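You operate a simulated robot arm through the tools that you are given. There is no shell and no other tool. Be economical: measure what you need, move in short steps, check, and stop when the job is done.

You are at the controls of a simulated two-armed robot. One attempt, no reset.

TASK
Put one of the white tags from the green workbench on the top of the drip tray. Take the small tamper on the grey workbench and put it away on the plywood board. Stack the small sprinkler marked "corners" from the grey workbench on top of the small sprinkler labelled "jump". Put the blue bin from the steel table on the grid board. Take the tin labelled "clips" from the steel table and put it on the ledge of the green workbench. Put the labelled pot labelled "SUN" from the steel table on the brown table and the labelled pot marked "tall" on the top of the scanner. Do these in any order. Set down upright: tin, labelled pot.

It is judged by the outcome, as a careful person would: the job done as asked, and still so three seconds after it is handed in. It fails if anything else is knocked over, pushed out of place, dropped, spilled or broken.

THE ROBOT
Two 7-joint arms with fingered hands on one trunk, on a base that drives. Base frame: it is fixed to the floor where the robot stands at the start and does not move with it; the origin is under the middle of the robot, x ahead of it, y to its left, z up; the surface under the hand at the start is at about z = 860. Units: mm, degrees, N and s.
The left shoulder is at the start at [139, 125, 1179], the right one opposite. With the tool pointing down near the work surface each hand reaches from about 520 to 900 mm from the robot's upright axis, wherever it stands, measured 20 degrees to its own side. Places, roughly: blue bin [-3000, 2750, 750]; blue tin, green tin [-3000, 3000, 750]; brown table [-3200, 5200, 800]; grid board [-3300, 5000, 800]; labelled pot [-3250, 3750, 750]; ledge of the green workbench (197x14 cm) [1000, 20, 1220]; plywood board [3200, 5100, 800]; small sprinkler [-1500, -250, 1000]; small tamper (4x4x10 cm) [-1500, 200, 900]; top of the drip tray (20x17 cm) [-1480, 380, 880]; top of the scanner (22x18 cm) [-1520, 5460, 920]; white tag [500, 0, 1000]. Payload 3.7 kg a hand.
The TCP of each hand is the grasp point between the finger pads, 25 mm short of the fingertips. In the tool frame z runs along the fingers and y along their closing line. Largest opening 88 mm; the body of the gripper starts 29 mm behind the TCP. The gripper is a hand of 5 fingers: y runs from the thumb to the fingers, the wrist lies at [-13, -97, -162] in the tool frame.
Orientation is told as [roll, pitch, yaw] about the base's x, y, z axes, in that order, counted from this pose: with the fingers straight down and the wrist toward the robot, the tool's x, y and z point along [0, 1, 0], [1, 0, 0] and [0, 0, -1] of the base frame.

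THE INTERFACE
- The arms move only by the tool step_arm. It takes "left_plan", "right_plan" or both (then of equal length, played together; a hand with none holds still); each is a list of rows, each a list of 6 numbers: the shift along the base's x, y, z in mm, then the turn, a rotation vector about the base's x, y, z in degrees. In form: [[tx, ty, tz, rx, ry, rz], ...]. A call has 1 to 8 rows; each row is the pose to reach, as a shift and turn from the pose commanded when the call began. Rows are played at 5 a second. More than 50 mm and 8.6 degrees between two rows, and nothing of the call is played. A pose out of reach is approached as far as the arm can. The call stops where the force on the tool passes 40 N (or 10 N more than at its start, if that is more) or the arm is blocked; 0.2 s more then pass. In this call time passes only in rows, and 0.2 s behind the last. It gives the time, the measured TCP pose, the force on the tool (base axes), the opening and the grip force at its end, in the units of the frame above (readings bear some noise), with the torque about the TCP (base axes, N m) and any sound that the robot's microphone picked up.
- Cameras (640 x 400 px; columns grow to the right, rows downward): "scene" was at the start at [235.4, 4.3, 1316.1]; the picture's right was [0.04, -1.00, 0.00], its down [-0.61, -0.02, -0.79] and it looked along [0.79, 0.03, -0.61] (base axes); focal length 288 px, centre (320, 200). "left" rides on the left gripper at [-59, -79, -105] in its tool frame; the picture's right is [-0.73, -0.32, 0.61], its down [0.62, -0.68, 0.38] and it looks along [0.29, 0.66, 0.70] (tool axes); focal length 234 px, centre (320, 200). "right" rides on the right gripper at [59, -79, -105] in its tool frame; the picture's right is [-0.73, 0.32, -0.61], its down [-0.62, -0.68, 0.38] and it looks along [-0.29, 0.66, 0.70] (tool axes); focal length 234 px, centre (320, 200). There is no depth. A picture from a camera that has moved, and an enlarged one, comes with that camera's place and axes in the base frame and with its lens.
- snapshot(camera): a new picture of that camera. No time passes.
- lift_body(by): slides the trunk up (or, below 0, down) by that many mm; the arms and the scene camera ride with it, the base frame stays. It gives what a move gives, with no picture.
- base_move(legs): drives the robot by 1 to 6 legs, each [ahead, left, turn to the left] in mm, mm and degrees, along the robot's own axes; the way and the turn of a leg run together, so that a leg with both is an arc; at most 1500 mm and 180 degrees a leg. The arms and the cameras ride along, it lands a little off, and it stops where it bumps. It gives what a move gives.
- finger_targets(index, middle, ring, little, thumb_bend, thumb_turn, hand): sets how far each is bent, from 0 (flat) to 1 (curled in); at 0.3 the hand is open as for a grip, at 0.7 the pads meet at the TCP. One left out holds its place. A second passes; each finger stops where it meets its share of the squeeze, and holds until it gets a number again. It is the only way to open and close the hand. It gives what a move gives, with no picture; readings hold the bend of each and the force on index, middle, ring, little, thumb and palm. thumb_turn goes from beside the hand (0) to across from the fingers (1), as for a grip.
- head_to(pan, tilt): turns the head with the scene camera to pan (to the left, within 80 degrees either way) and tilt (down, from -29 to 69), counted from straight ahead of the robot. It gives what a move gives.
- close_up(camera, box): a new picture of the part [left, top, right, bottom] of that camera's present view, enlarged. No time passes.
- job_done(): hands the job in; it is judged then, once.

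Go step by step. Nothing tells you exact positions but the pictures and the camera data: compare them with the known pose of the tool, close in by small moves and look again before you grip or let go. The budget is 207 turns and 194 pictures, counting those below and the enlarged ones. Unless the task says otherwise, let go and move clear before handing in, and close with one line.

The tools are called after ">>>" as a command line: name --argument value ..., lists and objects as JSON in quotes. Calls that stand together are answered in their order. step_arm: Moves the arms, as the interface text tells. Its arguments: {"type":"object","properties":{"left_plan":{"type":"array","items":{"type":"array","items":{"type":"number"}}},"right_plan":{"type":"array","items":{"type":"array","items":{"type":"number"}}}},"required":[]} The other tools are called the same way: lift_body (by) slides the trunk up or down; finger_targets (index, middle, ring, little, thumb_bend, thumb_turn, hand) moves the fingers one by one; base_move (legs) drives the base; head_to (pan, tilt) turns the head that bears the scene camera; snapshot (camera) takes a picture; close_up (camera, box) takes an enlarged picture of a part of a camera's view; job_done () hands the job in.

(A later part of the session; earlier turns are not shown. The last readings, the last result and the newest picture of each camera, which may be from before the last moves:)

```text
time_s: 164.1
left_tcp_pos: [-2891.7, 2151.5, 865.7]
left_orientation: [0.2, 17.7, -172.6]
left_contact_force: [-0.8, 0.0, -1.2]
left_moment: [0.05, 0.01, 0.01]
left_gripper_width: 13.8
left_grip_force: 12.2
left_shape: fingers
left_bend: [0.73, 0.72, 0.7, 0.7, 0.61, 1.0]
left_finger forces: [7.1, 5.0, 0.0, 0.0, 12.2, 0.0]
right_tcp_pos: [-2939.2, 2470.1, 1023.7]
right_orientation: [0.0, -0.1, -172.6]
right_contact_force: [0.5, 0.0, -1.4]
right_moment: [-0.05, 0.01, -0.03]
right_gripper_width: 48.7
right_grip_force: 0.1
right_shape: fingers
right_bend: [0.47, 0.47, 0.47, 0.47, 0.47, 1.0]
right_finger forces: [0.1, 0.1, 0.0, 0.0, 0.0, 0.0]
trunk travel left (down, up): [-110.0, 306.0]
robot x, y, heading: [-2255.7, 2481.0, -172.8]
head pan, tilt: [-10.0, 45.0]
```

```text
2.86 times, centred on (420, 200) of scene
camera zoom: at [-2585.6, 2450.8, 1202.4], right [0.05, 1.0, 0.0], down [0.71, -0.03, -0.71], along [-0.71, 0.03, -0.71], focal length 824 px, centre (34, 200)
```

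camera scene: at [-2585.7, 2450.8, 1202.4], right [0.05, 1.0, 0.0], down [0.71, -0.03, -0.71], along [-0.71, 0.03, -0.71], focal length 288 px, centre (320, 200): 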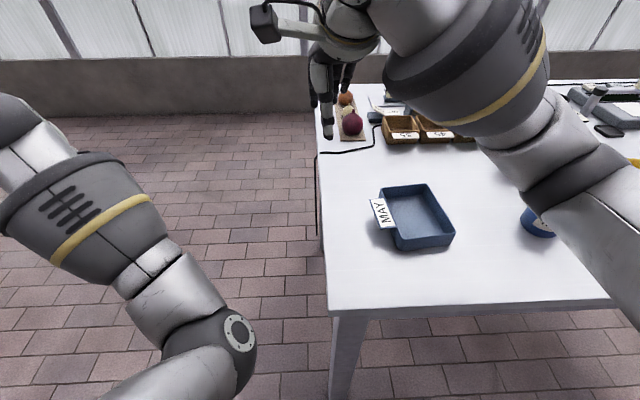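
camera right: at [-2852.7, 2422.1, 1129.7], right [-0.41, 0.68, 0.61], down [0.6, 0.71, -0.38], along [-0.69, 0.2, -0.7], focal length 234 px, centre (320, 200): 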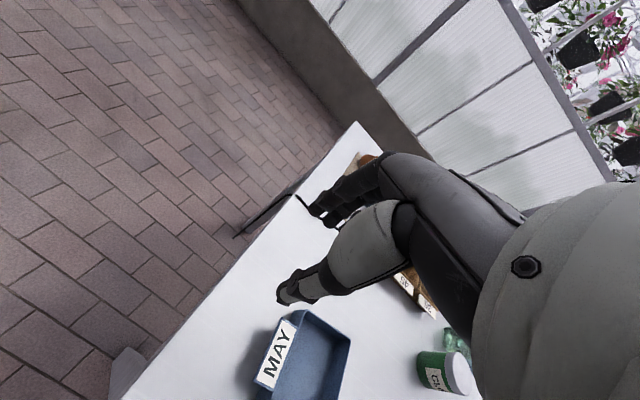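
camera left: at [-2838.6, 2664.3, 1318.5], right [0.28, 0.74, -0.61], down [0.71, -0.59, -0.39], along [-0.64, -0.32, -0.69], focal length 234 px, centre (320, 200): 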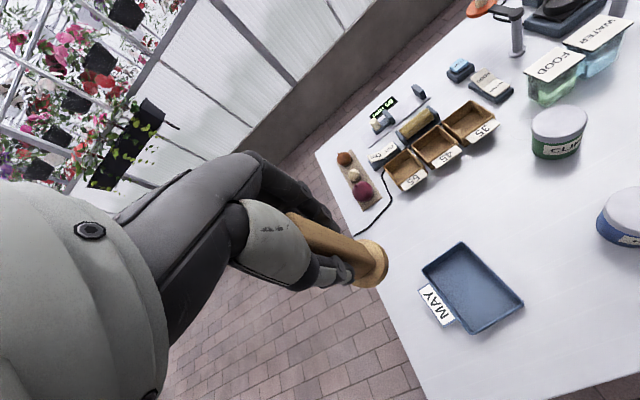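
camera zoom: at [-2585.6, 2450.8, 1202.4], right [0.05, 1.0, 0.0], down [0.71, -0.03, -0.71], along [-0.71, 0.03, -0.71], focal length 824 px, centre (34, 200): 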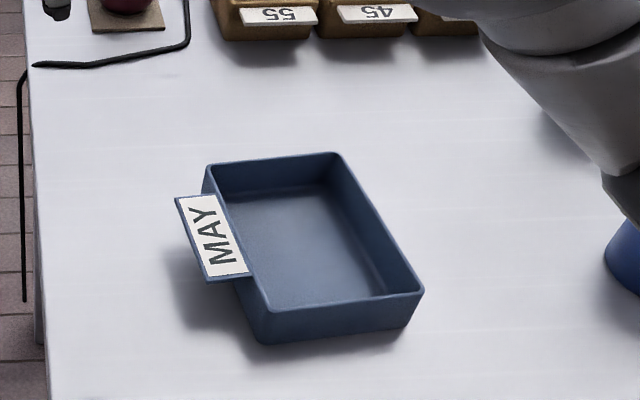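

>>> step_arm --right_plan '[[18, 36, 0, 0, 0, 0], [36, 74, -10, 0, 0, 0], [52, 108, -30, 0, 0, 0], [66, 138, -58, 0, 0, 0], [74, 160, -92, 0, 0, 0], [75, 167, -115, 0, 0, 0]]'

>>> snapshot --camera "right"

>>> close_up --camera "scene" --box '[340, 130, 500, 270]'

```text
time_s: 165.5
left_tcp_pos: [-2892.1, 2151.7, 865.0]
left_orientation: [0.1, 17.7, -172.6]
left_contact_force: [0.1, 0.6, -0.1]
left_moment: [-0.02, 0.02, 0.0]
left_gripper_width: 13.9
left_grip_force: 12.4
left_shape: fingers
left_bend: [0.73, 0.72, 0.7, 0.7, 0.61, 1.0]
left_finger forces: [7.3, 5.1, 0.0, 0.0, 12.3, 0.0]
right_tcp_pos: [-2861.9, 2637.1, 908.7]
right_orientation: [0.0, -0.1, -172.7]
right_contact_force: [-0.5, 1.3, -0.3]
right_moment: [-0.01, 0.03, -0.02]
right_gripper_width: 48.6
right_grip_force: 0.0
right_shape: fingers
right_bend: [0.47, 0.47, 0.47, 0.47, 0.47, 1.0]
right_finger forces: [0.0, 0.1, 0.1, 0.1, 0.0, 0.0]
trunk travel left (down, up): [-110.0, 306.0]
robot x, y, heading: [-2257.7, 2477.5, -172.7]
head pan, tilt: [-10.0, 45.0]
```

```text
112 pictures are left
camera right: at [-2777.9, 2588.3, 1014.4], right [-0.41, 0.68, 0.61], down [0.59, 0.71, -0.38], along [-0.69, 0.2, -0.69], focal length 234 px, centre (320, 200)
```

right: 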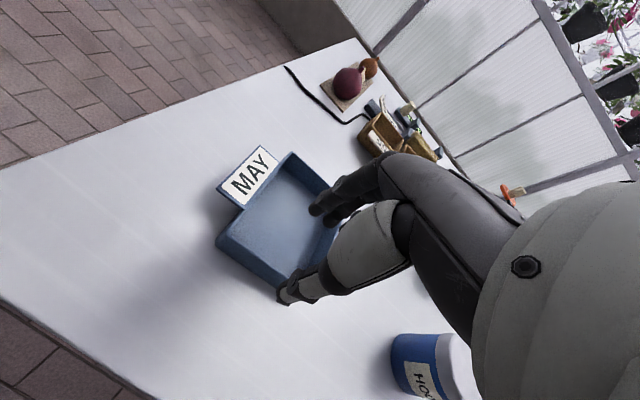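

```text
2.86 times, centred on (420, 200) of scene
camera zoom: at [-2585.7, 2450.9, 1202.4], right [0.05, 1.0, 0.0], down [0.71, -0.03, -0.71], along [-0.71, 0.03, -0.71], focal length 824 px, centre (34, 200)
```

zoom: 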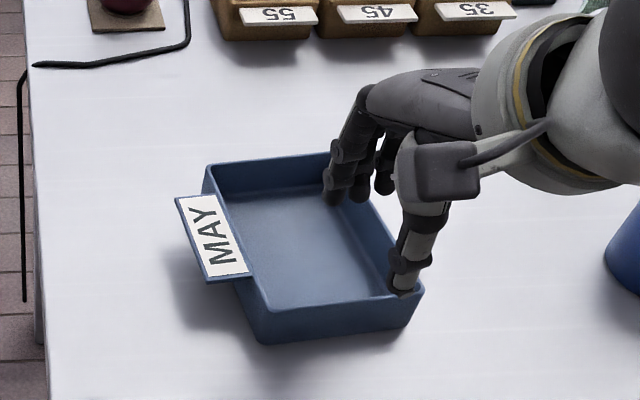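

Aligned with the near wall. Lower so fingers straddle it.

>>> step_arm --right_plan '[[2, 0, -35, 0, 0, 0], [2, 0, -60, 0, 0, 0], [2, 0, -73, 0, 0, 0]]'

>>> close_up --camera "right" --box '[160, 120, 440, 340]'

>>> close_up --camera "scene" --box '[340, 130, 500, 270]'

```text
time_s: 166.3
left_tcp_pos: [-2893.0, 2151.5, 864.5]
left_orientation: [0.1, 17.8, -172.6]
left_contact_force: [-0.2, 0.3, -0.6]
left_moment: [0.01, 0.01, -0.02]
left_gripper_width: 13.8
left_grip_force: 11.9
left_shape: fingers
left_bend: [0.73, 0.72, 0.7, 0.7, 0.61, 1.0]
left_finger forces: [7.1, 5.2, 0.0, 0.0, 12.1, 0.0]
right_tcp_pos: [-2862.4, 2637.0, 835.8]
right_orientation: [0.0, 0.0, -172.5]
right_contact_force: [0.5, 0.2, -0.2]
right_moment: [-0.02, 0.0, 0.01]
right_gripper_width: 48.7
right_grip_force: 0.1
right_shape: fingers
right_bend: [0.47, 0.47, 0.47, 0.47, 0.47, 1.0]
right_finger forces: [0.0, 0.0, 0.1, 0.0, 0.0, 0.0]
trunk travel left (down, up): [-110.0, 306.0]
robot x, y, heading: [-2253.5, 2480.7, -172.6]
head pan, tilt: [-10.0, 45.0]
```

```text
1.82 times, centred on (300, 230) of right
camera zoom: at [-2775.7, 2588.8, 941.5], right [-0.41, 0.68, 0.61], down [0.6, 0.71, -0.38], along [-0.69, 0.2, -0.7], focal length 426 px, centre (356, 146)
```

zoom: 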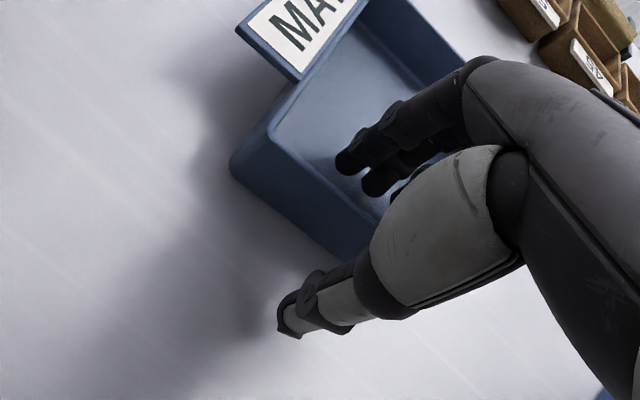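

```text
2.86 times, centred on (420, 200) of scene
camera zoom: at [-2585.7, 2450.8, 1202.4], right [0.05, 1.0, 0.0], down [0.71, -0.03, -0.71], along [-0.71, 0.03, -0.71], focal length 824 px, centre (34, 200)
```

zoom: 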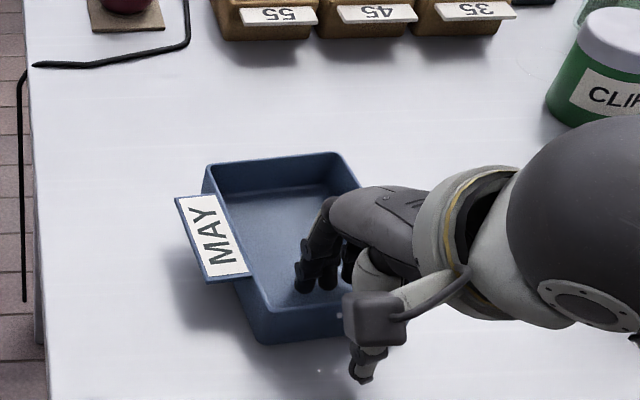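

>>> finger_targets --hand "right" --index 0.76 --middle 0.76 --ring 0.76 --little 0.76 --thumb_bend 0.76

>>> close_up --camera "right" --box '[160, 120, 440, 340]'

```text
time_s: 167.3
left_tcp_pos: [-2892.4, 2150.4, 865.2]
left_orientation: [0.1, 17.7, -172.5]
left_contact_force: [0.1, -0.2, -0.6]
left_moment: [0.01, 0.04, 0.02]
left_gripper_width: 13.9
left_grip_force: 12.2
left_shape: fingers
left_bend: [0.73, 0.72, 0.7, 0.7, 0.61, 1.0]
left_finger forces: [7.2, 5.2, 0.0, 0.1, 12.2, 0.0]
right_tcp_pos: [-2861.8, 2637.0, 834.9]
right_orientation: [0.1, 0.1, -172.7]
right_contact_force: [0.9, -0.7, -0.6]
right_moment: [0.01, -0.04, 0.01]
right_gripper_width: 0.0
right_grip_force: 8.6
right_shape: fingers
right_bend: [0.74, 0.75, 0.76, 0.76, 0.7, 1.0]
right_finger forces: [5.3, 2.8, 0.5, 0.0, 8.6, 0.1]
trunk travel left (down, up): [-110.0, 306.0]
robot x, y, heading: [-2252.7, 2479.3, -172.6]
head pan, tilt: [-10.0, 45.0]
```

```text
1.82 times, centred on (300, 230) of right
camera zoom: at [-2775.9, 2588.8, 941.7], right [-0.41, 0.68, 0.61], down [0.6, 0.71, -0.38], along [-0.69, 0.2, -0.7], focal length 426 px, centre (356, 146)
```

zoom: 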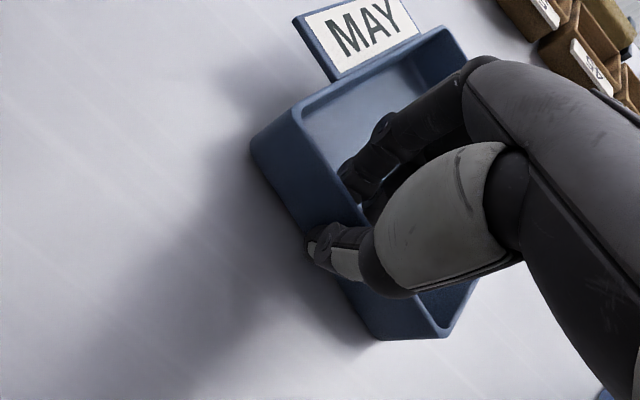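

The wall is pinched (bin swivelled slightly). Tighten and lift a little.

>>> finger_targets --hand "right" --index 0.88 --middle 0.88 --ring 0.88 --little 0.88 --thumb_bend 0.88

>>> step_arm --right_plan '[[0, 0, 10, 0, 0, 0], [0, 0, 25, 0, 0, 0], [0, 0, 40, 0, 0, 0]]'

>>> close_up --camera "right" --box '[160, 120, 440, 340]'

>>> close_up --camera "scene" --box '[340, 130, 500, 270]'

```text
time_s: 168.3
left_tcp_pos: [-2892.3, 2151.1, 865.0]
left_orientation: [0.0, 17.7, -172.6]
left_contact_force: [0.3, 0.3, -0.3]
left_moment: [-0.01, -0.02, 0.02]
left_gripper_width: 13.6
left_grip_force: 12.7
left_shape: fingers
left_bend: [0.73, 0.72, 0.7, 0.7, 0.61, 1.0]
left_finger forces: [7.2, 5.2, 0.0, 0.1, 12.2, 0.0]
right_tcp_pos: [-2862.4, 2638.4, 836.8]
right_orientation: [0.0, 0.0, -172.6]
right_contact_force: [-0.1, -0.1, 0.2]
right_moment: [-0.04, -0.06, 0.03]
right_gripper_width: 0.0
right_grip_force: 15.1
right_shape: fingers
right_bend: [0.77, 0.88, 0.88, 0.88, 0.74, 0.98]
right_finger forces: [12.1, 3.1, 0.1, 0.0, 14.8, 0.1]
trunk travel left (down, up): [-110.0, 306.0]
robot x, y, heading: [-2255.2, 2477.7, -172.7]
head pan, tilt: [-10.0, 45.0]
```

```text
time_s: 169.1
left_tcp_pos: [-2892.6, 2150.9, 865.3]
left_orientation: [0.2, 17.8, -172.7]
left_contact_force: [0.9, -0.2, -0.7]
left_moment: [-0.01, -0.02, 0.01]
left_gripper_width: 14.0
left_grip_force: 12.2
left_shape: fingers
left_bend: [0.73, 0.72, 0.7, 0.7, 0.61, 1.0]
left_finger forces: [7.2, 5.2, 0.0, 0.0, 12.2, 0.1]
right_tcp_pos: [-2862.1, 2638.0, 877.0]
right_orientation: [0.0, 0.0, -172.6]
right_contact_force: [-0.4, 0.1, -0.9]
right_moment: [-0.02, -0.08, -0.01]
right_gripper_width: 0.0
right_grip_force: 14.9
right_shape: fingers
right_bend: [0.77, 0.88, 0.88, 0.88, 0.74, 0.98]
right_finger forces: [12.2, 3.0, 0.1, 0.1, 14.9, 0.0]
trunk travel left (down, up): [-110.0, 306.0]
robot x, y, heading: [-2250.5, 2475.3, -172.9]
head pan, tilt: [-10.0, 45.0]
```

```text
1.82 times, centred on (300, 230) of right
camera zoom: at [-2775.8, 2588.6, 981.4], right [-0.41, 0.68, 0.61], down [0.6, 0.71, -0.38], along [-0.69, 0.2, -0.7], focal length 426 px, centre (356, 146)
```

zoom: 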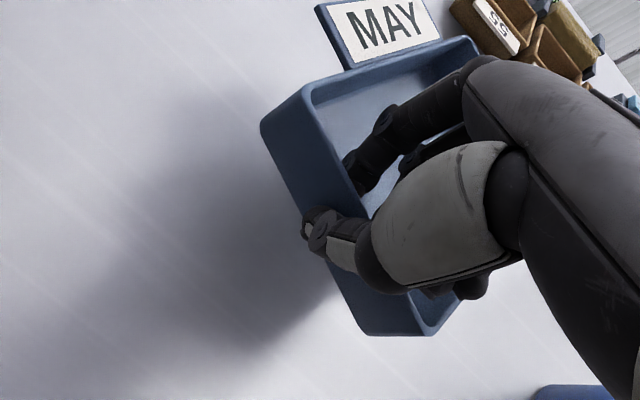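

```text
2.86 times, centred on (420, 200) of scene
camera zoom: at [-2585.7, 2450.8, 1202.4], right [0.05, 1.0, 0.0], down [0.71, -0.03, -0.71], along [-0.71, 0.03, -0.71], focal length 824 px, centre (34, 200)
```

zoom: 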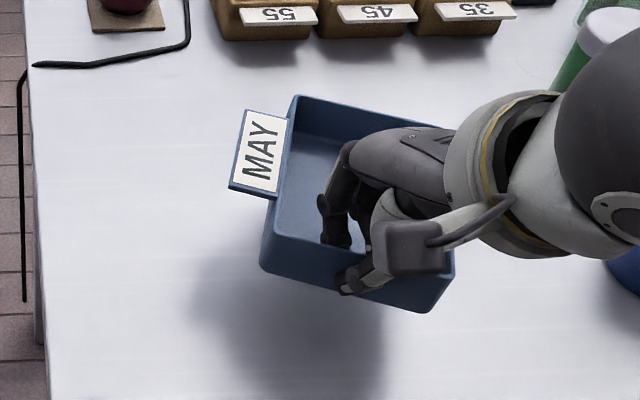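

Bin is held level. Raise hand and trunk, straighten heading, and slide right toward the brown table (y≈5000).

>>> step_arm --right_plan '[[0, 0, 45, 0, 0, 0], [20, -10, 90, 0, 0, 0]]'

>>> lift_body --by 250

>>> base_move --legs '[[-30, 0, -7], [0, -1000, 0], [0, -600, 0]]'

>>> head_to --pan -25 --tilt 28

>>> snapshot --camera "scene"

```text
refused: row 2 steps farther than a row can; nothing moved
```

```text
time_s: 171.7
left_tcp_pos: [-2892.0, 2150.4, 1115.8]
left_orientation: [0.1, 17.8, -172.6]
left_contact_force: [-0.7, -0.8, -0.8]
left_moment: [0.01, 0.01, -0.03]
left_gripper_width: 14.2
left_grip_force: 12.3
left_shape: fingers
left_bend: [0.73, 0.72, 0.7, 0.7, 0.61, 1.0]
left_finger forces: [7.2, 5.1, 0.0, 0.1, 12.3, 0.0]
right_tcp_pos: [-2862.4, 2637.1, 1125.3]
right_orientation: [0.0, 0.0, -172.7]
right_contact_force: [0.4, 0.2, -0.7]
right_moment: [-0.05, -0.06, -0.01]
right_gripper_width: 0.0
right_grip_force: 15.0
right_shape: fingers
right_bend: [0.77, 0.88, 0.88, 0.88, 0.74, 0.98]
right_finger forces: [12.1, 2.9, 0.0, 0.0, 14.8, 0.0]
trunk travel left (down, up): [-360.0, 55.0]
robot x, y, heading: [-2253.6, 2478.0, -172.6]
head pan, tilt: [-10.0, 45.0]
```

```text
time_s: 186.6
left_tcp_pos: [-2887.7, 3841.0, 1114.8]
left_orientation: [0.1, 17.7, 178.5]
left_contact_force: [-0.5, -0.2, -1.4]
left_moment: [0.01, 0.0, 0.0]
left_gripper_width: 13.7
left_grip_force: 12.4
left_shape: fingers
left_bend: [0.73, 0.72, 0.7, 0.7, 0.61, 1.0]
left_finger forces: [7.2, 5.2, 0.0, 0.0, 12.4, 0.0]
right_tcp_pos: [-2783.2, 4316.9, 1124.7]
right_orientation: [0.1, 0.0, 178.5]
right_contact_force: [-0.5, -1.0, -0.1]
right_moment: [0.03, -0.05, 0.02]
right_gripper_width: 0.0
right_grip_force: 12.7
right_shape: fingers
right_bend: [0.77, 0.89, 0.88, 0.88, 0.77, 1.0]
right_finger forces: [12.6, 0.1, 0.1, 0.0, 12.4, 0.1]
trunk travel left (down, up): [-360.0, 55.0]
robot x, y, heading: [-2206.1, 4068.1, 178.5]
head pan, tilt: [-10.0, 45.0]
```

```text
time_s: 187.4
left_tcp_pos: [-2887.5, 3840.7, 1115.7]
left_orientation: [0.1, 17.7, 178.5]
left_contact_force: [-0.5, 0.2, -0.5]
left_moment: [0.0, -0.02, 0.0]
left_gripper_width: 13.9
left_grip_force: 12.3
left_shape: fingers
left_bend: [0.73, 0.72, 0.7, 0.7, 0.61, 1.0]
left_finger forces: [7.2, 5.2, 0.0, 0.0, 12.3, 0.1]
right_tcp_pos: [-2782.9, 4316.7, 1125.2]
right_orientation: [-0.1, 0.0, 178.4]
right_contact_force: [0.8, -0.8, -0.7]
right_moment: [0.02, -0.03, 0.03]
right_gripper_width: 0.1
right_grip_force: 12.3
right_shape: fingers
right_bend: [0.77, 0.89, 0.88, 0.88, 0.77, 1.0]
right_finger forces: [12.5, 0.1, 0.1, 0.0, 12.4, 0.1]
trunk travel left (down, up): [-360.0, 55.0]
robot x, y, heading: [-2205.7, 4060.1, 178.5]
head pan, tilt: [-25.0, 28.0]
```

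```text
105 pictures are left
camera scene: at [-2332.6, 4107.9, 1497.1], right [0.45, 0.9, 0.0], down [0.42, -0.21, -0.88], along [-0.79, 0.39, -0.47], focal length 288 px, centre (320, 200)
```

scene: 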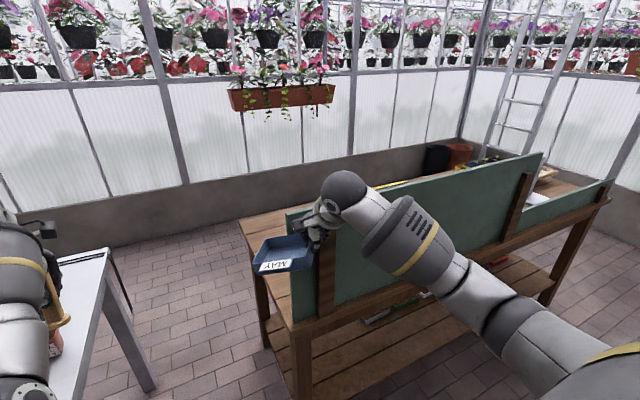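

The brown table's backboard faces east, so I must work from its west side. I'll go around the south end of the steel table: slide back to y≈1750, then look west.

>>> base_move --legs '[[0, 1150, 1.5], [0, 1150, 0], [900, 0, 0]]'

>>> head_to --pan -30 --tilt 28

>>> snapshot --camera "scene"

```text
time_s: 212.1
left_tcp_pos: [-3795.8, 1509.1, 1115.0]
left_orientation: [0.2, 17.7, -179.6]
left_contact_force: [0.9, 0.0, -1.2]
left_moment: [0.0, -0.01, -0.01]
left_gripper_width: 13.9
left_grip_force: 12.3
left_shape: fingers
left_bend: [0.73, 0.72, 0.7, 0.7, 0.61, 1.0]
left_finger forces: [7.3, 5.2, 0.0, 0.0, 12.3, 0.0]
right_tcp_pos: [-3705.1, 1986.2, 1126.2]
right_orientation: [0.1, 0.0, -179.7]
right_contact_force: [-1.0, 0.2, -0.7]
right_moment: [0.03, -0.02, 0.01]
right_gripper_width: 0.0
right_grip_force: 12.5
right_shape: fingers
right_bend: [0.77, 0.89, 0.88, 0.88, 0.77, 1.0]
right_finger forces: [12.3, 0.1, 0.0, 0.0, 12.0, 0.0]
trunk travel left (down, up): [-360.0, 55.0]
robot x, y, heading: [-3121.1, 1755.7, -179.7]
head pan, tilt: [-25.0, 28.0]
```

```text
time_s: 212.8
left_tcp_pos: [-3794.7, 1509.1, 1116.0]
left_orientation: [0.1, 17.7, -179.7]
left_contact_force: [-0.5, 0.6, -0.4]
left_moment: [-0.04, -0.02, -0.03]
left_gripper_width: 13.8
left_grip_force: 12.1
left_shape: fingers
left_bend: [0.73, 0.72, 0.7, 0.7, 0.61, 1.0]
left_finger forces: [7.3, 5.2, 0.0, 0.0, 12.3, 0.0]
right_tcp_pos: [-3705.0, 1987.6, 1124.9]
right_orientation: [-0.1, 0.1, -179.8]
right_contact_force: [0.4, -0.4, -0.6]
right_moment: [0.02, -0.05, 0.0]
right_gripper_width: 0.2
right_grip_force: 11.9
right_shape: fingers
right_bend: [0.77, 0.89, 0.88, 0.88, 0.77, 1.0]
right_finger forces: [12.3, 0.0, 0.0, 0.1, 12.1, 0.0]
trunk travel left (down, up): [-360.0, 55.0]
robot x, y, heading: [-3119.1, 1756.4, -179.6]
head pan, tilt: [-30.0, 28.0]
```

```text
104 pictures are left
camera scene: at [-3244.6, 1800.2, 1497.2], right [0.5, 0.87, 0.0], down [0.41, -0.23, -0.88], along [-0.77, 0.44, -0.47], focal length 288 px, centre (320, 200)
```

scene: 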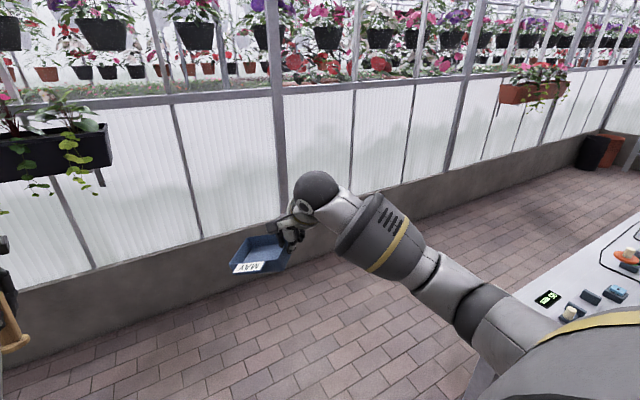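

Corridor west of the tables is ≈1100 mm wide (wall x≈-4680). Move to (-3750,1720), turn to face +x, back to x≈-4190, then slide north.

>>> base_move --legs '[[630, 0, 0], [0, 30, 0], [0, 0, 179.7], [-430, 0, 0], [0, 1400, 0]]'

>>> head_to --pan 40 --tilt 25

>>> snapshot --camera "scene"

```text
time_s: 238.4
left_tcp_pos: [-3470.7, 3348.4, 1115.9]
left_orientation: [0.1, 17.6, -1.6]
left_contact_force: [-0.7, -0.6, 0.1]
left_moment: [0.0, 0.0, 0.02]
left_gripper_width: 13.1
left_grip_force: 12.2
left_shape: fingers
left_bend: [0.73, 0.72, 0.7, 0.7, 0.61, 1.0]
left_finger forces: [7.0, 4.8, 0.1, 0.1, 11.6, 0.0]
right_tcp_pos: [-3576.7, 2872.8, 1125.0]
right_orientation: [0.0, 0.0, -1.7]
right_contact_force: [-0.2, -0.1, -0.5]
right_moment: [-0.04, 0.03, 0.02]
right_gripper_width: 0.0
right_grip_force: 11.8
right_shape: fingers
right_bend: [0.77, 0.89, 0.88, 0.88, 0.77, 1.0]
right_finger forces: [12.1, 0.1, 0.0, 0.0, 11.8, 0.0]
trunk travel left (down, up): [-360.0, 55.0]
robot x, y, heading: [-4150.7, 3125.8, -1.5]
head pan, tilt: [-30.0, 28.0]
```

```text
time_s: 239.8
left_tcp_pos: [-3471.0, 3349.5, 1115.1]
left_orientation: [0.1, 17.6, -1.6]
left_contact_force: [0.0, -0.8, -0.5]
left_moment: [-0.02, 0.02, -0.03]
left_gripper_width: 12.7
left_grip_force: 11.3
left_shape: fingers
left_bend: [0.73, 0.72, 0.7, 0.7, 0.61, 1.0]
left_finger forces: [7.0, 4.9, 0.0, 0.0, 11.6, 0.1]
right_tcp_pos: [-3577.3, 2872.7, 1125.8]
right_orientation: [0.0, 0.0, -1.6]
right_contact_force: [-0.3, -0.2, -1.3]
right_moment: [-0.02, 0.02, 0.02]
right_gripper_width: 0.0
right_grip_force: 12.0
right_shape: fingers
right_bend: [0.77, 0.89, 0.88, 0.88, 0.77, 1.0]
right_finger forces: [12.2, 0.1, 0.0, 0.0, 11.8, 0.0]
trunk travel left (down, up): [-360.0, 55.0]
robot x, y, heading: [-4152.2, 3122.1, -1.7]
head pan, tilt: [40.0, 25.0]
```

```text
103 pictures are left
camera scene: at [-4040.3, 3182.7, 1502.0], right [0.62, -0.79, 0.0], down [-0.33, -0.26, -0.91], along [0.71, 0.56, -0.42], focal length 288 px, centre (320, 200)
```

scene: 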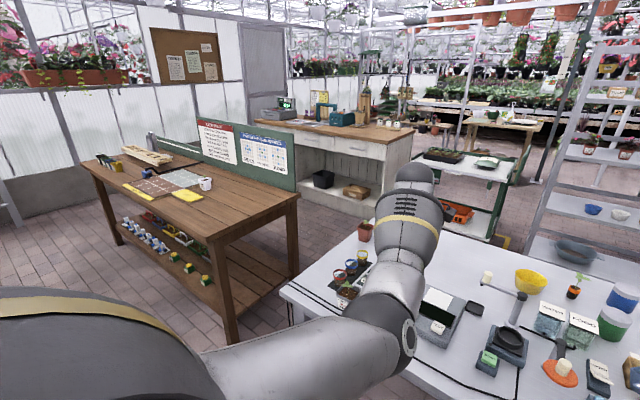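

Grid board is visible on the brown table. Slide further left to y≈4900.

>>> base_move --legs '[[0, 1000, 1.6], [0, 780, 0]]'

>>> head_to --pan 0 --tilt 38

>>> snapshot --camera "scene"

```text
time_s: 255.9
left_tcp_pos: [-3458.2, 5159.3, 1114.1]
left_orientation: [0.0, 17.7, -0.6]
left_contact_force: [0.6, 0.0, 0.1]
left_moment: [0.01, -0.02, 0.01]
left_gripper_width: 13.1
left_grip_force: 12.0
left_shape: fingers
left_bend: [0.73, 0.72, 0.7, 0.7, 0.61, 1.0]
left_finger forces: [7.0, 4.8, 0.0, 0.1, 11.5, 0.1]
right_tcp_pos: [-3555.4, 4682.3, 1126.3]
right_orientation: [0.0, 0.1, -0.7]
right_contact_force: [-0.9, -1.3, -0.9]
right_moment: [-0.06, 0.05, -0.04]
right_gripper_width: 0.0
right_grip_force: 12.7
right_shape: fingers
right_bend: [0.77, 0.89, 0.88, 0.88, 0.77, 1.0]
right_finger forces: [12.1, 0.1, 0.1, 0.0, 11.8, 0.0]
trunk travel left (down, up): [-360.0, 55.0]
robot x, y, heading: [-4132.2, 4925.0, -0.8]
head pan, tilt: [40.0, 25.0]
```

```text
time_s: 257.0
left_tcp_pos: [-3458.0, 5160.5, 1115.2]
left_orientation: [0.1, 17.7, -0.6]
left_contact_force: [-0.8, -0.6, -0.7]
left_moment: [0.0, -0.02, -0.02]
left_gripper_width: 12.8
left_grip_force: 11.7
left_shape: fingers
left_bend: [0.73, 0.72, 0.7, 0.7, 0.61, 1.0]
left_finger forces: [7.0, 4.7, 0.0, 0.1, 11.6, 0.1]
right_tcp_pos: [-3555.3, 4682.9, 1125.5]
right_orientation: [0.0, 0.1, -0.8]
right_contact_force: [0.3, -0.5, -0.7]
right_moment: [-0.03, 0.06, -0.01]
right_gripper_width: 0.0
right_grip_force: 12.4
right_shape: fingers
right_bend: [0.77, 0.89, 0.88, 0.88, 0.77, 1.0]
right_finger forces: [12.1, 0.1, 0.0, 0.0, 11.9, 0.0]
trunk travel left (down, up): [-360.0, 55.0]
robot x, y, heading: [-4134.6, 4926.9, -0.5]
head pan, tilt: [0.0, 38.0]
```

```text
102 pictures are left
camera scene: at [-4009.0, 4924.9, 1481.7], right [-0.01, -1.0, 0.0], down [-0.62, 0.01, -0.79], along [0.79, -0.01, -0.62], focal length 288 px, centre (320, 200)
```

scene: 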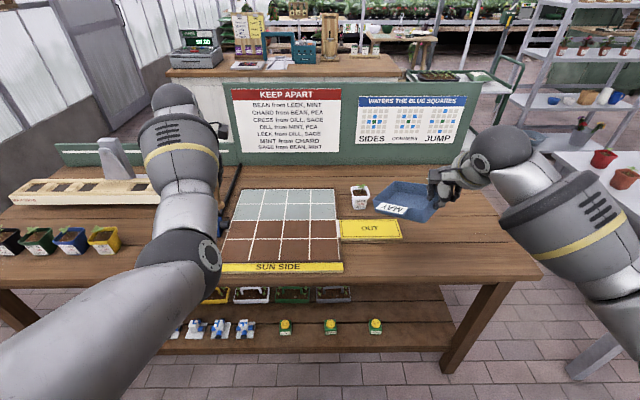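

Grid board spans x -3445..-3081, y 4858..5216. Move forward 150 and left 130, then place the bin near its centre without lowering the trunk.

>>> base_move --legs '[[150, 130, 0.6]]'

>>> step_arm --right_plan '[[15, 40, 0, 0, 0, 0], [30, 80, -10, 0, 0, 0], [45, 120, -20, 0, 0, 0], [60, 155, -40, 0, 0, 0], [75, 175, -75, 0, 0, 0], [75, 175, -120, 0, 0, 0]]'

>>> snapshot --camera "right"

>>> snapshot --camera "scene"

```text
time_s: 258.8
left_tcp_pos: [-3308.5, 5295.4, 1114.0]
left_orientation: [0.2, 17.6, -0.1]
left_contact_force: [1.0, 0.4, -0.7]
left_moment: [0.01, -0.02, -0.01]
left_gripper_width: 12.8
left_grip_force: 11.9
left_shape: fingers
left_bend: [0.73, 0.72, 0.7, 0.7, 0.61, 1.0]
left_finger forces: [6.9, 4.8, 0.0, 0.0, 11.6, 0.0]
right_tcp_pos: [-3401.6, 4817.3, 1124.5]
right_orientation: [0.0, 0.0, -0.2]
right_contact_force: [-0.5, 0.0, -1.3]
right_moment: [-0.02, 0.04, -0.04]
right_gripper_width: 0.0
right_grip_force: 12.3
right_shape: fingers
right_bend: [0.77, 0.89, 0.88, 0.88, 0.77, 1.0]
right_finger forces: [12.2, 0.3, 0.0, 0.0, 11.9, 0.0]
trunk travel left (down, up): [-360.0, 55.0]
robot x, y, heading: [-3985.1, 5058.9, -0.0]
head pan, tilt: [0.0, 38.0]
```

```text
time_s: 260.2
left_tcp_pos: [-3308.6, 5293.8, 1115.0]
left_orientation: [0.1, 17.8, 0.1]
left_contact_force: [-0.9, -0.3, -1.2]
left_moment: [0.02, 0.0, -0.02]
left_gripper_width: 12.8
left_grip_force: 11.6
left_shape: fingers
left_bend: [0.73, 0.72, 0.7, 0.7, 0.61, 1.0]
left_finger forces: [7.0, 4.8, 0.1, 0.0, 11.7, 0.1]
right_tcp_pos: [-3324.6, 4992.9, 1007.4]
right_orientation: [0.1, -0.2, -0.1]
right_contact_force: [0.6, 0.3, -0.6]
right_moment: [-0.03, 0.04, 0.0]
right_gripper_width: 0.0
right_grip_force: 11.7
right_shape: fingers
right_bend: [0.77, 0.89, 0.88, 0.88, 0.77, 1.0]
right_finger forces: [12.4, 0.2, 0.0, 0.1, 12.0, 0.1]
trunk travel left (down, up): [-360.0, 55.0]
robot x, y, heading: [-3983.3, 5051.8, 0.1]
head pan, tilt: [0.0, 38.0]
```

```text
101 pictures are left
camera right: at [-3403.1, 5051.3, 1112.3], right [0.32, -0.73, 0.61], down [-0.68, -0.62, -0.38], along [0.66, -0.29, -0.69], focal length 234 px, centre (320, 200)
```

right: 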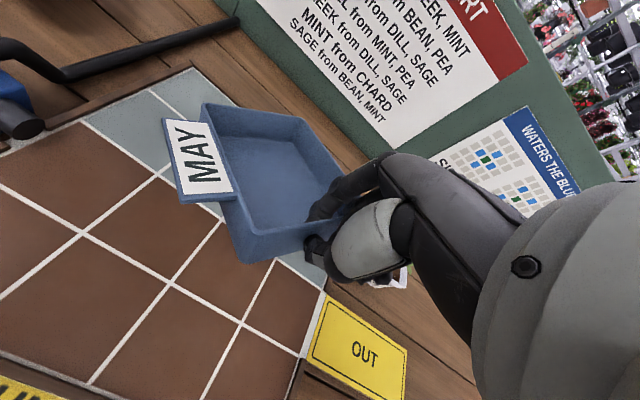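

```text
100 pictures are left
camera scene: at [-3857.4, 5053.4, 1481.6], right [0.0, -1.0, 0.0], down [-0.62, 0.0, -0.79], along [0.79, 0.0, -0.62], focal length 288 px, centre (320, 200)
```

scene: 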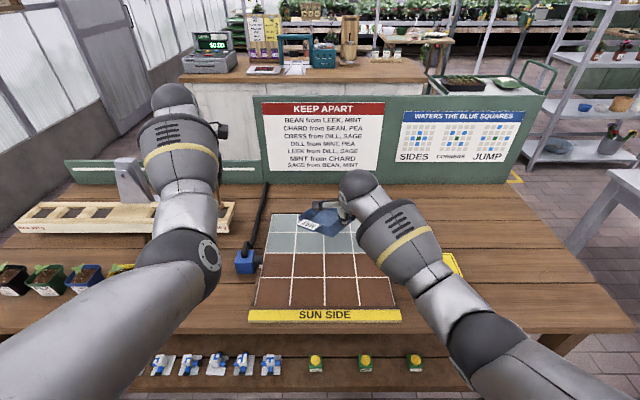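

Bin centre projects near the board's centre. Lower toward the board.

>>> step_arm --right_plan '[[0, 0, -45, 0, 0, 0], [0, 0, -90, 0, 0, 0], [0, 0, -125, 0, 0, 0]]'

>>> snapshot --camera "right"

>>> close_up --camera "scene" --box '[220, 170, 460, 330]'

```text
time_s: 261.0
left_tcp_pos: [-3309.3, 5295.0, 1115.8]
left_orientation: [0.1, 17.7, 0.0]
left_contact_force: [0.2, 0.2, -0.5]
left_moment: [-0.01, 0.0, 0.01]
left_gripper_width: 12.8
left_grip_force: 11.3
left_shape: fingers
left_bend: [0.73, 0.72, 0.7, 0.7, 0.61, 1.0]
left_finger forces: [7.0, 4.8, 0.0, 0.1, 11.6, 0.1]
right_tcp_pos: [-3325.6, 4993.4, 879.8]
right_orientation: [0.0, 0.1, 0.1]
right_contact_force: [-0.5, -0.1, 0.1]
right_moment: [-0.02, -0.02, 0.02]
right_gripper_width: 0.1
right_grip_force: 12.7
right_shape: fingers
right_bend: [0.77, 0.89, 0.88, 0.88, 0.77, 1.0]
right_finger forces: [12.0, 0.0, 0.0, 0.1, 11.9, 0.0]
trunk travel left (down, up): [-360.0, 55.0]
robot x, y, heading: [-3980.9, 5054.1, -0.1]
head pan, tilt: [0.0, 38.0]
```

```text
99 pictures are left
camera right: at [-3404.5, 5052.1, 986.3], right [0.32, -0.73, 0.61], down [-0.68, -0.62, -0.38], along [0.66, -0.29, -0.7], focal length 234 px, centre (320, 200)
```

right: 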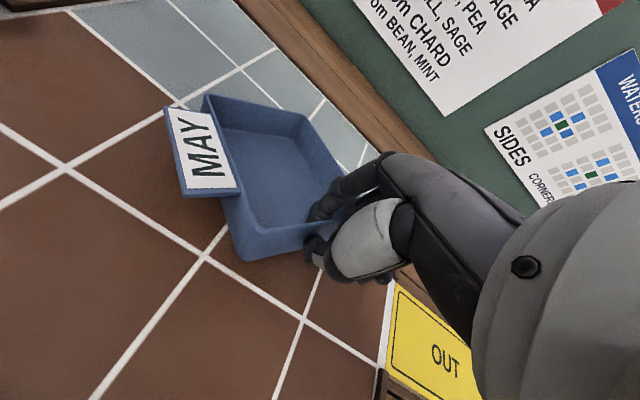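

```text
2.50 times, centred on (340, 250) of scene
camera zoom: at [-3857.1, 5053.8, 1481.6], right [0.0, -1.0, 0.0], down [-0.62, 0.0, -0.79], along [0.79, 0.0, -0.62], focal length 721 px, centre (270, 75)
```

zoom: 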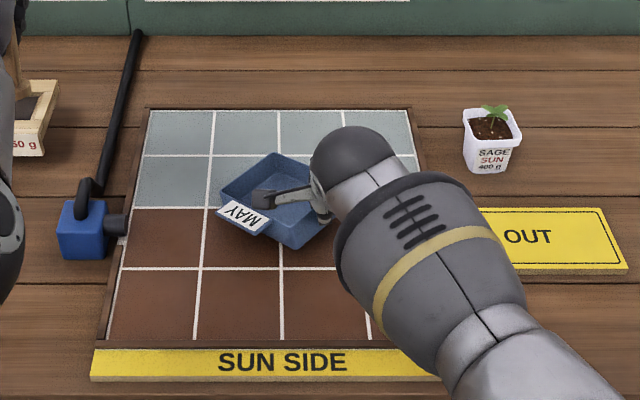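

>>> step_arm --right_plan '[[0, 0, -15, 0, 0, 0], [0, 0, -25, 0, 0, 0], [0, 0, -31, 0, 0, 0]]'

>>> close_up --camera "right" --box '[130, 60, 410, 300]'

```text
time_s: 261.8
left_tcp_pos: [-3308.0, 5295.1, 1114.9]
left_orientation: [0.1, 17.7, 0.0]
left_contact_force: [-0.3, 0.3, -0.8]
left_moment: [0.04, 0.02, 0.0]
left_gripper_width: 12.9
left_grip_force: 11.9
left_shape: fingers
left_bend: [0.73, 0.72, 0.7, 0.7, 0.61, 1.0]
left_finger forces: [7.0, 4.8, 0.0, 0.0, 11.7, 0.0]
right_tcp_pos: [-3325.3, 4991.4, 849.2]
right_orientation: [0.0, -0.1, 0.0]
right_contact_force: [-0.6, 0.4, 0.6]
right_moment: [0.06, -0.08, 0.01]
right_gripper_width: 0.1
right_grip_force: 14.4
right_shape: fingers
right_bend: [0.77, 0.89, 0.88, 0.88, 0.77, 1.0]
right_finger forces: [13.8, 2.3, 0.0, 0.0, 12.8, 0.1]
trunk travel left (down, up): [-360.0, 55.0]
robot x, y, heading: [-3982.6, 5052.3, -0.1]
head pan, tilt: [0.0, 38.0]
```

```text
1.67 times, centred on (270, 180) of right
camera zoom: at [-3404.6, 5050.5, 955.7], right [0.32, -0.73, 0.61], down [-0.68, -0.62, -0.38], along [0.66, -0.29, -0.7], focal length 390 px, centre (403, 233)
```

zoom: 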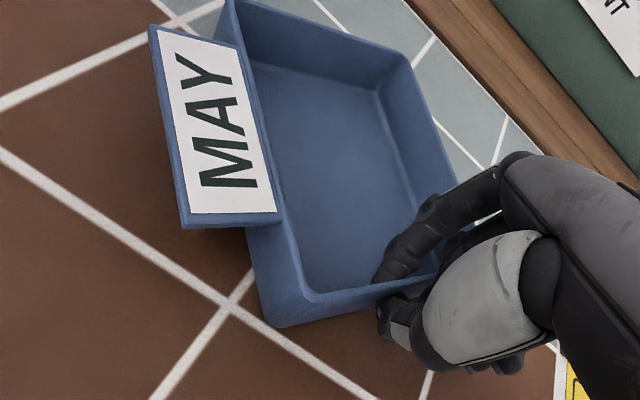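

Contact is just starting; lower a few mm and release.

>>> step_arm --right_plan '[[0, 0, -3, 0, 0, 0], [0, 0, -6, 0, 0, 0]]'

>>> finger_targets --hand "right" --index 0.52 --middle 0.52 --ring 0.52 --little 0.52 --thumb_bend 0.52

>>> close_up --camera "right" --box '[130, 60, 410, 300]'

```text
time_s: 262.4
left_tcp_pos: [-3310.9, 5295.5, 1116.5]
left_orientation: [0.1, 17.6, 0.0]
left_contact_force: [0.8, 0.0, 0.5]
left_moment: [0.03, -0.01, -0.01]
left_gripper_width: 12.9
left_grip_force: 12.1
left_shape: fingers
left_bend: [0.73, 0.72, 0.7, 0.7, 0.61, 1.0]
left_finger forces: [7.1, 4.8, 0.0, 0.1, 11.7, 0.1]
right_tcp_pos: [-3325.5, 4992.8, 846.1]
right_orientation: [0.0, -0.2, 0.0]
right_contact_force: [-1.7, -0.6, 8.9]
right_moment: [0.06, -0.13, -0.03]
right_gripper_width: 0.0
right_grip_force: 17.3
right_shape: fingers
right_bend: [0.77, 0.89, 0.88, 0.88, 0.77, 1.0]
right_finger forces: [14.4, 6.8, 0.1, 0.0, 13.9, 0.1]
trunk travel left (down, up): [-360.0, 55.0]
robot x, y, heading: [-3979.4, 5049.4, 0.1]
head pan, tilt: [0.0, 38.0]
```

```text
time_s: 263.4
left_tcp_pos: [-3309.1, 5295.1, 1115.5]
left_orientation: [0.2, 17.7, 0.0]
left_contact_force: [-0.7, 0.2, 0.0]
left_moment: [0.03, -0.01, 0.0]
left_gripper_width: 13.1
left_grip_force: 11.9
left_shape: fingers
left_bend: [0.73, 0.72, 0.7, 0.7, 0.61, 1.0]
left_finger forces: [7.0, 4.8, 0.0, 0.1, 11.7, 0.0]
right_tcp_pos: [-3326.6, 4991.4, 843.8]
right_orientation: [0.0, 0.0, -0.1]
right_contact_force: [-1.5, 0.5, 6.2]
right_moment: [0.04, -0.21, -0.09]
right_gripper_width: 45.6
right_grip_force: 8.8
right_shape: fingers
right_bend: [0.43, 0.59, 0.52, 0.52, 0.52, 1.0]
right_finger forces: [9.1, 9.0, 0.0, 0.0, 0.0, 0.0]
trunk travel left (down, up): [-360.0, 55.0]
robot x, y, heading: [-3978.8, 5049.4, 0.3]
head pan, tilt: [0.0, 38.0]
```

```text
1.67 times, centred on (270, 180) of right
camera zoom: at [-3405.4, 5050.2, 949.6], right [0.32, -0.73, 0.61], down [-0.68, -0.62, -0.38], along [0.66, -0.29, -0.7], focal length 390 px, centre (403, 233)
```

zoom: 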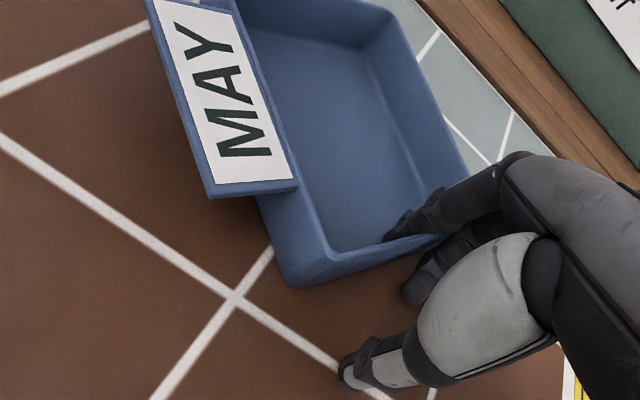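

The near wall is caught between index (inside) and middle (outside). Relieve both, then lift straight up.

>>> finger_targets --hand "right" --index 0.39 --middle 0.63

>>> step_arm --right_plan '[[0, 0, 12, 0, 0, 0], [0, 0, 30, 0, 0, 0], [0, 0, 60, 0, 0, 0], [0, 0, 105, 0, 0, 0]]'

>>> close_up --camera "scene" --box '[220, 170, 460, 330]'

```text
time_s: 264.4
left_tcp_pos: [-3308.5, 5295.2, 1115.6]
left_orientation: [0.0, 17.7, 0.0]
left_contact_force: [0.4, 0.2, -0.3]
left_moment: [0.0, -0.05, -0.01]
left_gripper_width: 13.0
left_grip_force: 12.1
left_shape: fingers
left_bend: [0.73, 0.72, 0.7, 0.7, 0.61, 1.0]
left_finger forces: [6.9, 4.8, 0.0, 0.0, 11.7, 0.0]
right_tcp_pos: [-3326.0, 4990.8, 843.5]
right_orientation: [0.1, -0.1, -0.1]
right_contact_force: [0.0, -0.3, -0.1]
right_moment: [-0.03, -0.01, -0.01]
right_gripper_width: 51.3
right_grip_force: 0.7
right_shape: fingers
right_bend: [0.39, 0.63, 0.52, 0.52, 0.52, 1.0]
right_finger forces: [0.8, 0.6, 0.1, 0.1, 0.0, 0.0]
trunk travel left (down, up): [-360.0, 55.0]
robot x, y, heading: [-3981.3, 5051.9, 0.0]
head pan, tilt: [0.0, 38.0]
```

```text
time_s: 265.4
left_tcp_pos: [-3308.5, 5295.8, 1116.4]
left_orientation: [0.0, 17.8, 0.1]
left_contact_force: [0.5, -0.1, -0.3]
left_moment: [0.01, -0.01, 0.01]
left_gripper_width: 12.9
left_grip_force: 11.9
left_shape: fingers
left_bend: [0.73, 0.72, 0.7, 0.7, 0.61, 1.0]
left_finger forces: [7.0, 4.8, 0.1, 0.0, 11.7, 0.1]
right_tcp_pos: [-3327.2, 4990.9, 949.5]
right_orientation: [0.0, 0.0, 0.0]
right_contact_force: [1.0, -0.2, 0.0]
right_moment: [0.01, 0.02, -0.06]
right_gripper_width: 51.3
right_grip_force: 0.0
right_shape: fingers
right_bend: [0.39, 0.63, 0.52, 0.52, 0.52, 1.0]
right_finger forces: [0.0, 0.0, 0.1, 0.0, 0.0, 0.0]
trunk travel left (down, up): [-360.0, 55.0]
robot x, y, heading: [-3983.0, 5050.2, 0.0]
head pan, tilt: [0.0, 38.0]
```

```text
2.50 times, centred on (340, 250) of scene
camera zoom: at [-3857.7, 5053.9, 1481.7], right [0.0, -1.0, 0.0], down [-0.62, 0.0, -0.79], along [0.79, 0.0, -0.62], focal length 721 px, centre (270, 75)
```

zoom: 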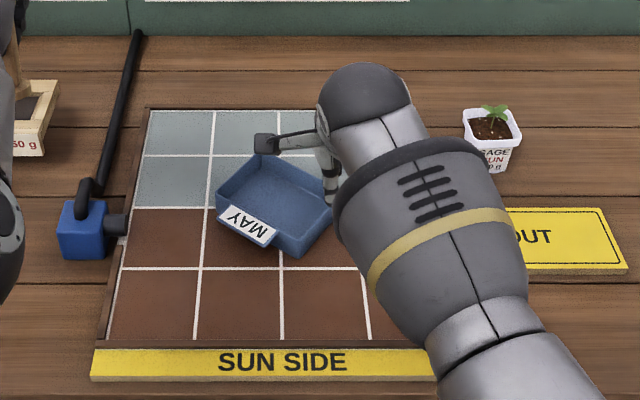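

Bin is on the grid board. Raise the right hand, back off, and slide back to the steel table's west side to find the SUN pot.

>>> step_arm --right_plan '[[0, -20, 45, 0, 0, 0], [0, -50, 85, 0, 0, 0], [0, -85, 120, 0, 0, 0], [0, -125, 150, 0, 0, 0]]'

>>> base_move --legs '[[-170, 0, 0], [0, -1420, 0]]'

>>> head_to --pan 0 --tilt 32

>>> snapshot --camera "scene"

```text
time_s: 266.4
left_tcp_pos: [-3308.0, 5293.5, 1115.6]
left_orientation: [0.0, 17.7, -0.1]
left_contact_force: [-0.2, -0.3, -0.6]
left_moment: [0.01, -0.01, 0.0]
left_gripper_width: 12.9
left_grip_force: 11.6
left_shape: fingers
left_bend: [0.73, 0.72, 0.7, 0.7, 0.61, 1.0]
left_finger forces: [6.9, 4.8, 0.1, 0.0, 11.7, 0.0]
right_tcp_pos: [-3326.5, 4865.0, 1101.1]
right_orientation: [0.1, 0.1, 0.0]
right_contact_force: [0.8, 0.0, 0.3]
right_moment: [0.03, 0.01, 0.02]
right_gripper_width: 50.9
right_grip_force: 0.0
right_shape: fingers
right_bend: [0.39, 0.63, 0.52, 0.52, 0.52, 1.0]
right_finger forces: [0.0, 0.1, 0.0, 0.1, 0.1, 0.0]
trunk travel left (down, up): [-360.0, 55.0]
robot x, y, heading: [-3983.4, 5054.4, -0.1]
head pan, tilt: [0.0, 38.0]
```

```text
time_s: 280.1
left_tcp_pos: [-3476.9, 3873.1, 1115.3]
left_orientation: [0.1, 17.7, 0.1]
left_contact_force: [-0.1, -0.4, -0.2]
left_moment: [0.03, 0.0, -0.01]
left_gripper_width: 12.8
left_grip_force: 12.0
left_shape: fingers
left_bend: [0.73, 0.72, 0.7, 0.7, 0.61, 1.0]
left_finger forces: [7.0, 4.8, 0.0, 0.1, 11.8, 0.0]
right_tcp_pos: [-3494.1, 3443.4, 1101.0]
right_orientation: [0.1, 0.0, 0.1]
right_contact_force: [0.3, 0.3, 0.3]
right_moment: [-0.03, 0.04, -0.02]
right_gripper_width: 51.3
right_grip_force: 0.0
right_shape: fingers
right_bend: [0.39, 0.63, 0.52, 0.52, 0.52, 1.0]
right_finger forces: [0.1, 0.0, 0.0, 0.0, 0.0, 0.0]
trunk travel left (down, up): [-360.0, 55.0]
robot x, y, heading: [-4152.0, 3630.0, -0.0]
head pan, tilt: [0.0, 38.0]
```

```text
time_s: 280.8
left_tcp_pos: [-3477.6, 3873.6, 1114.6]
left_orientation: [0.1, 17.7, 0.1]
left_contact_force: [0.4, 0.6, -0.4]
left_moment: [0.0, -0.01, -0.02]
left_gripper_width: 12.7
left_grip_force: 11.7
left_shape: fingers
left_bend: [0.73, 0.72, 0.7, 0.7, 0.61, 1.0]
left_finger forces: [7.0, 4.8, 0.1, 0.0, 11.7, 0.0]
right_tcp_pos: [-3493.4, 3443.0, 1100.2]
right_orientation: [-0.1, 0.0, 0.1]
right_contact_force: [0.4, -0.3, -0.2]
right_moment: [0.01, -0.04, -0.01]
right_gripper_width: 51.0
right_grip_force: 0.1
right_shape: fingers
right_bend: [0.39, 0.63, 0.52, 0.52, 0.52, 1.0]
right_finger forces: [0.0, 0.1, 0.1, 0.0, 0.1, 0.0]
trunk travel left (down, up): [-360.0, 55.0]
robot x, y, heading: [-4151.1, 3628.8, 0.4]
head pan, tilt: [0.0, 32.0]
```

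```text
94 pictures are left
camera scene: at [-4022.4, 3631.1, 1490.8], right [0.0, -1.0, 0.0], down [-0.53, 0.0, -0.85], along [0.85, 0.0, -0.53], focal length 288 px, centre (320, 200)
```

scene: 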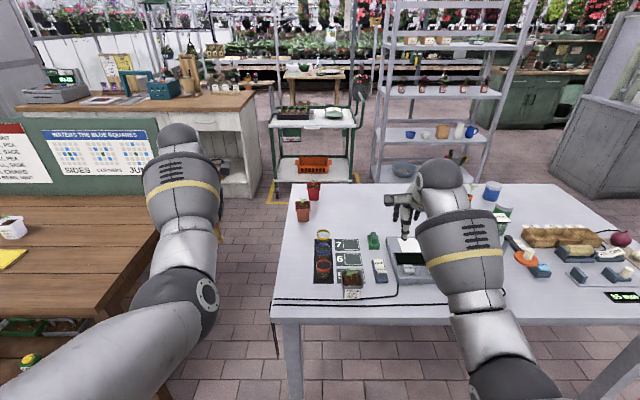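

>>> close_up --camera "scene" --box '[280, 170, 420, 310]'

>>> snapshot --camera "right"

```text
2.86 times, centred on (350, 240) of scene
camera zoom: at [-4022.4, 3631.1, 1490.8], right [0.0, -1.0, 0.0], down [-0.53, 0.0, -0.85], along [0.85, 0.0, -0.53], focal length 824 px, centre (234, 86)
```

zoom: 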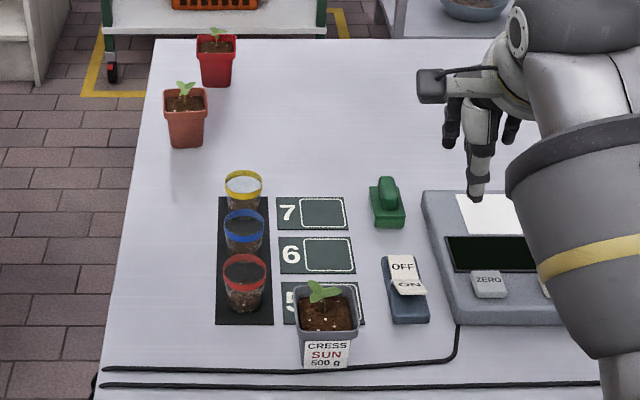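

```text
92 pictures are left
camera right: at [-3572.0, 3502.0, 1206.4], right [0.32, -0.73, 0.61], down [-0.68, -0.62, -0.38], along [0.66, -0.29, -0.7], focal length 234 px, centre (320, 200)
```

right: 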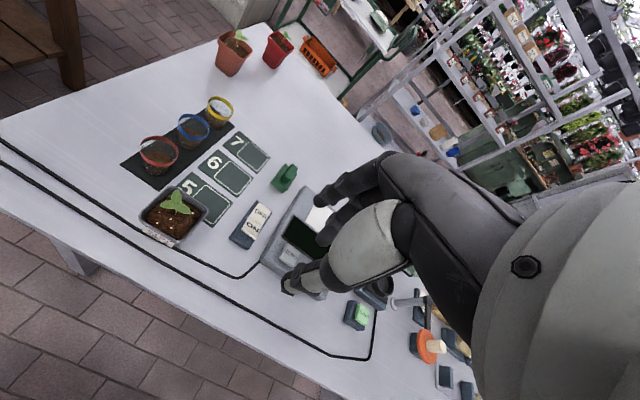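

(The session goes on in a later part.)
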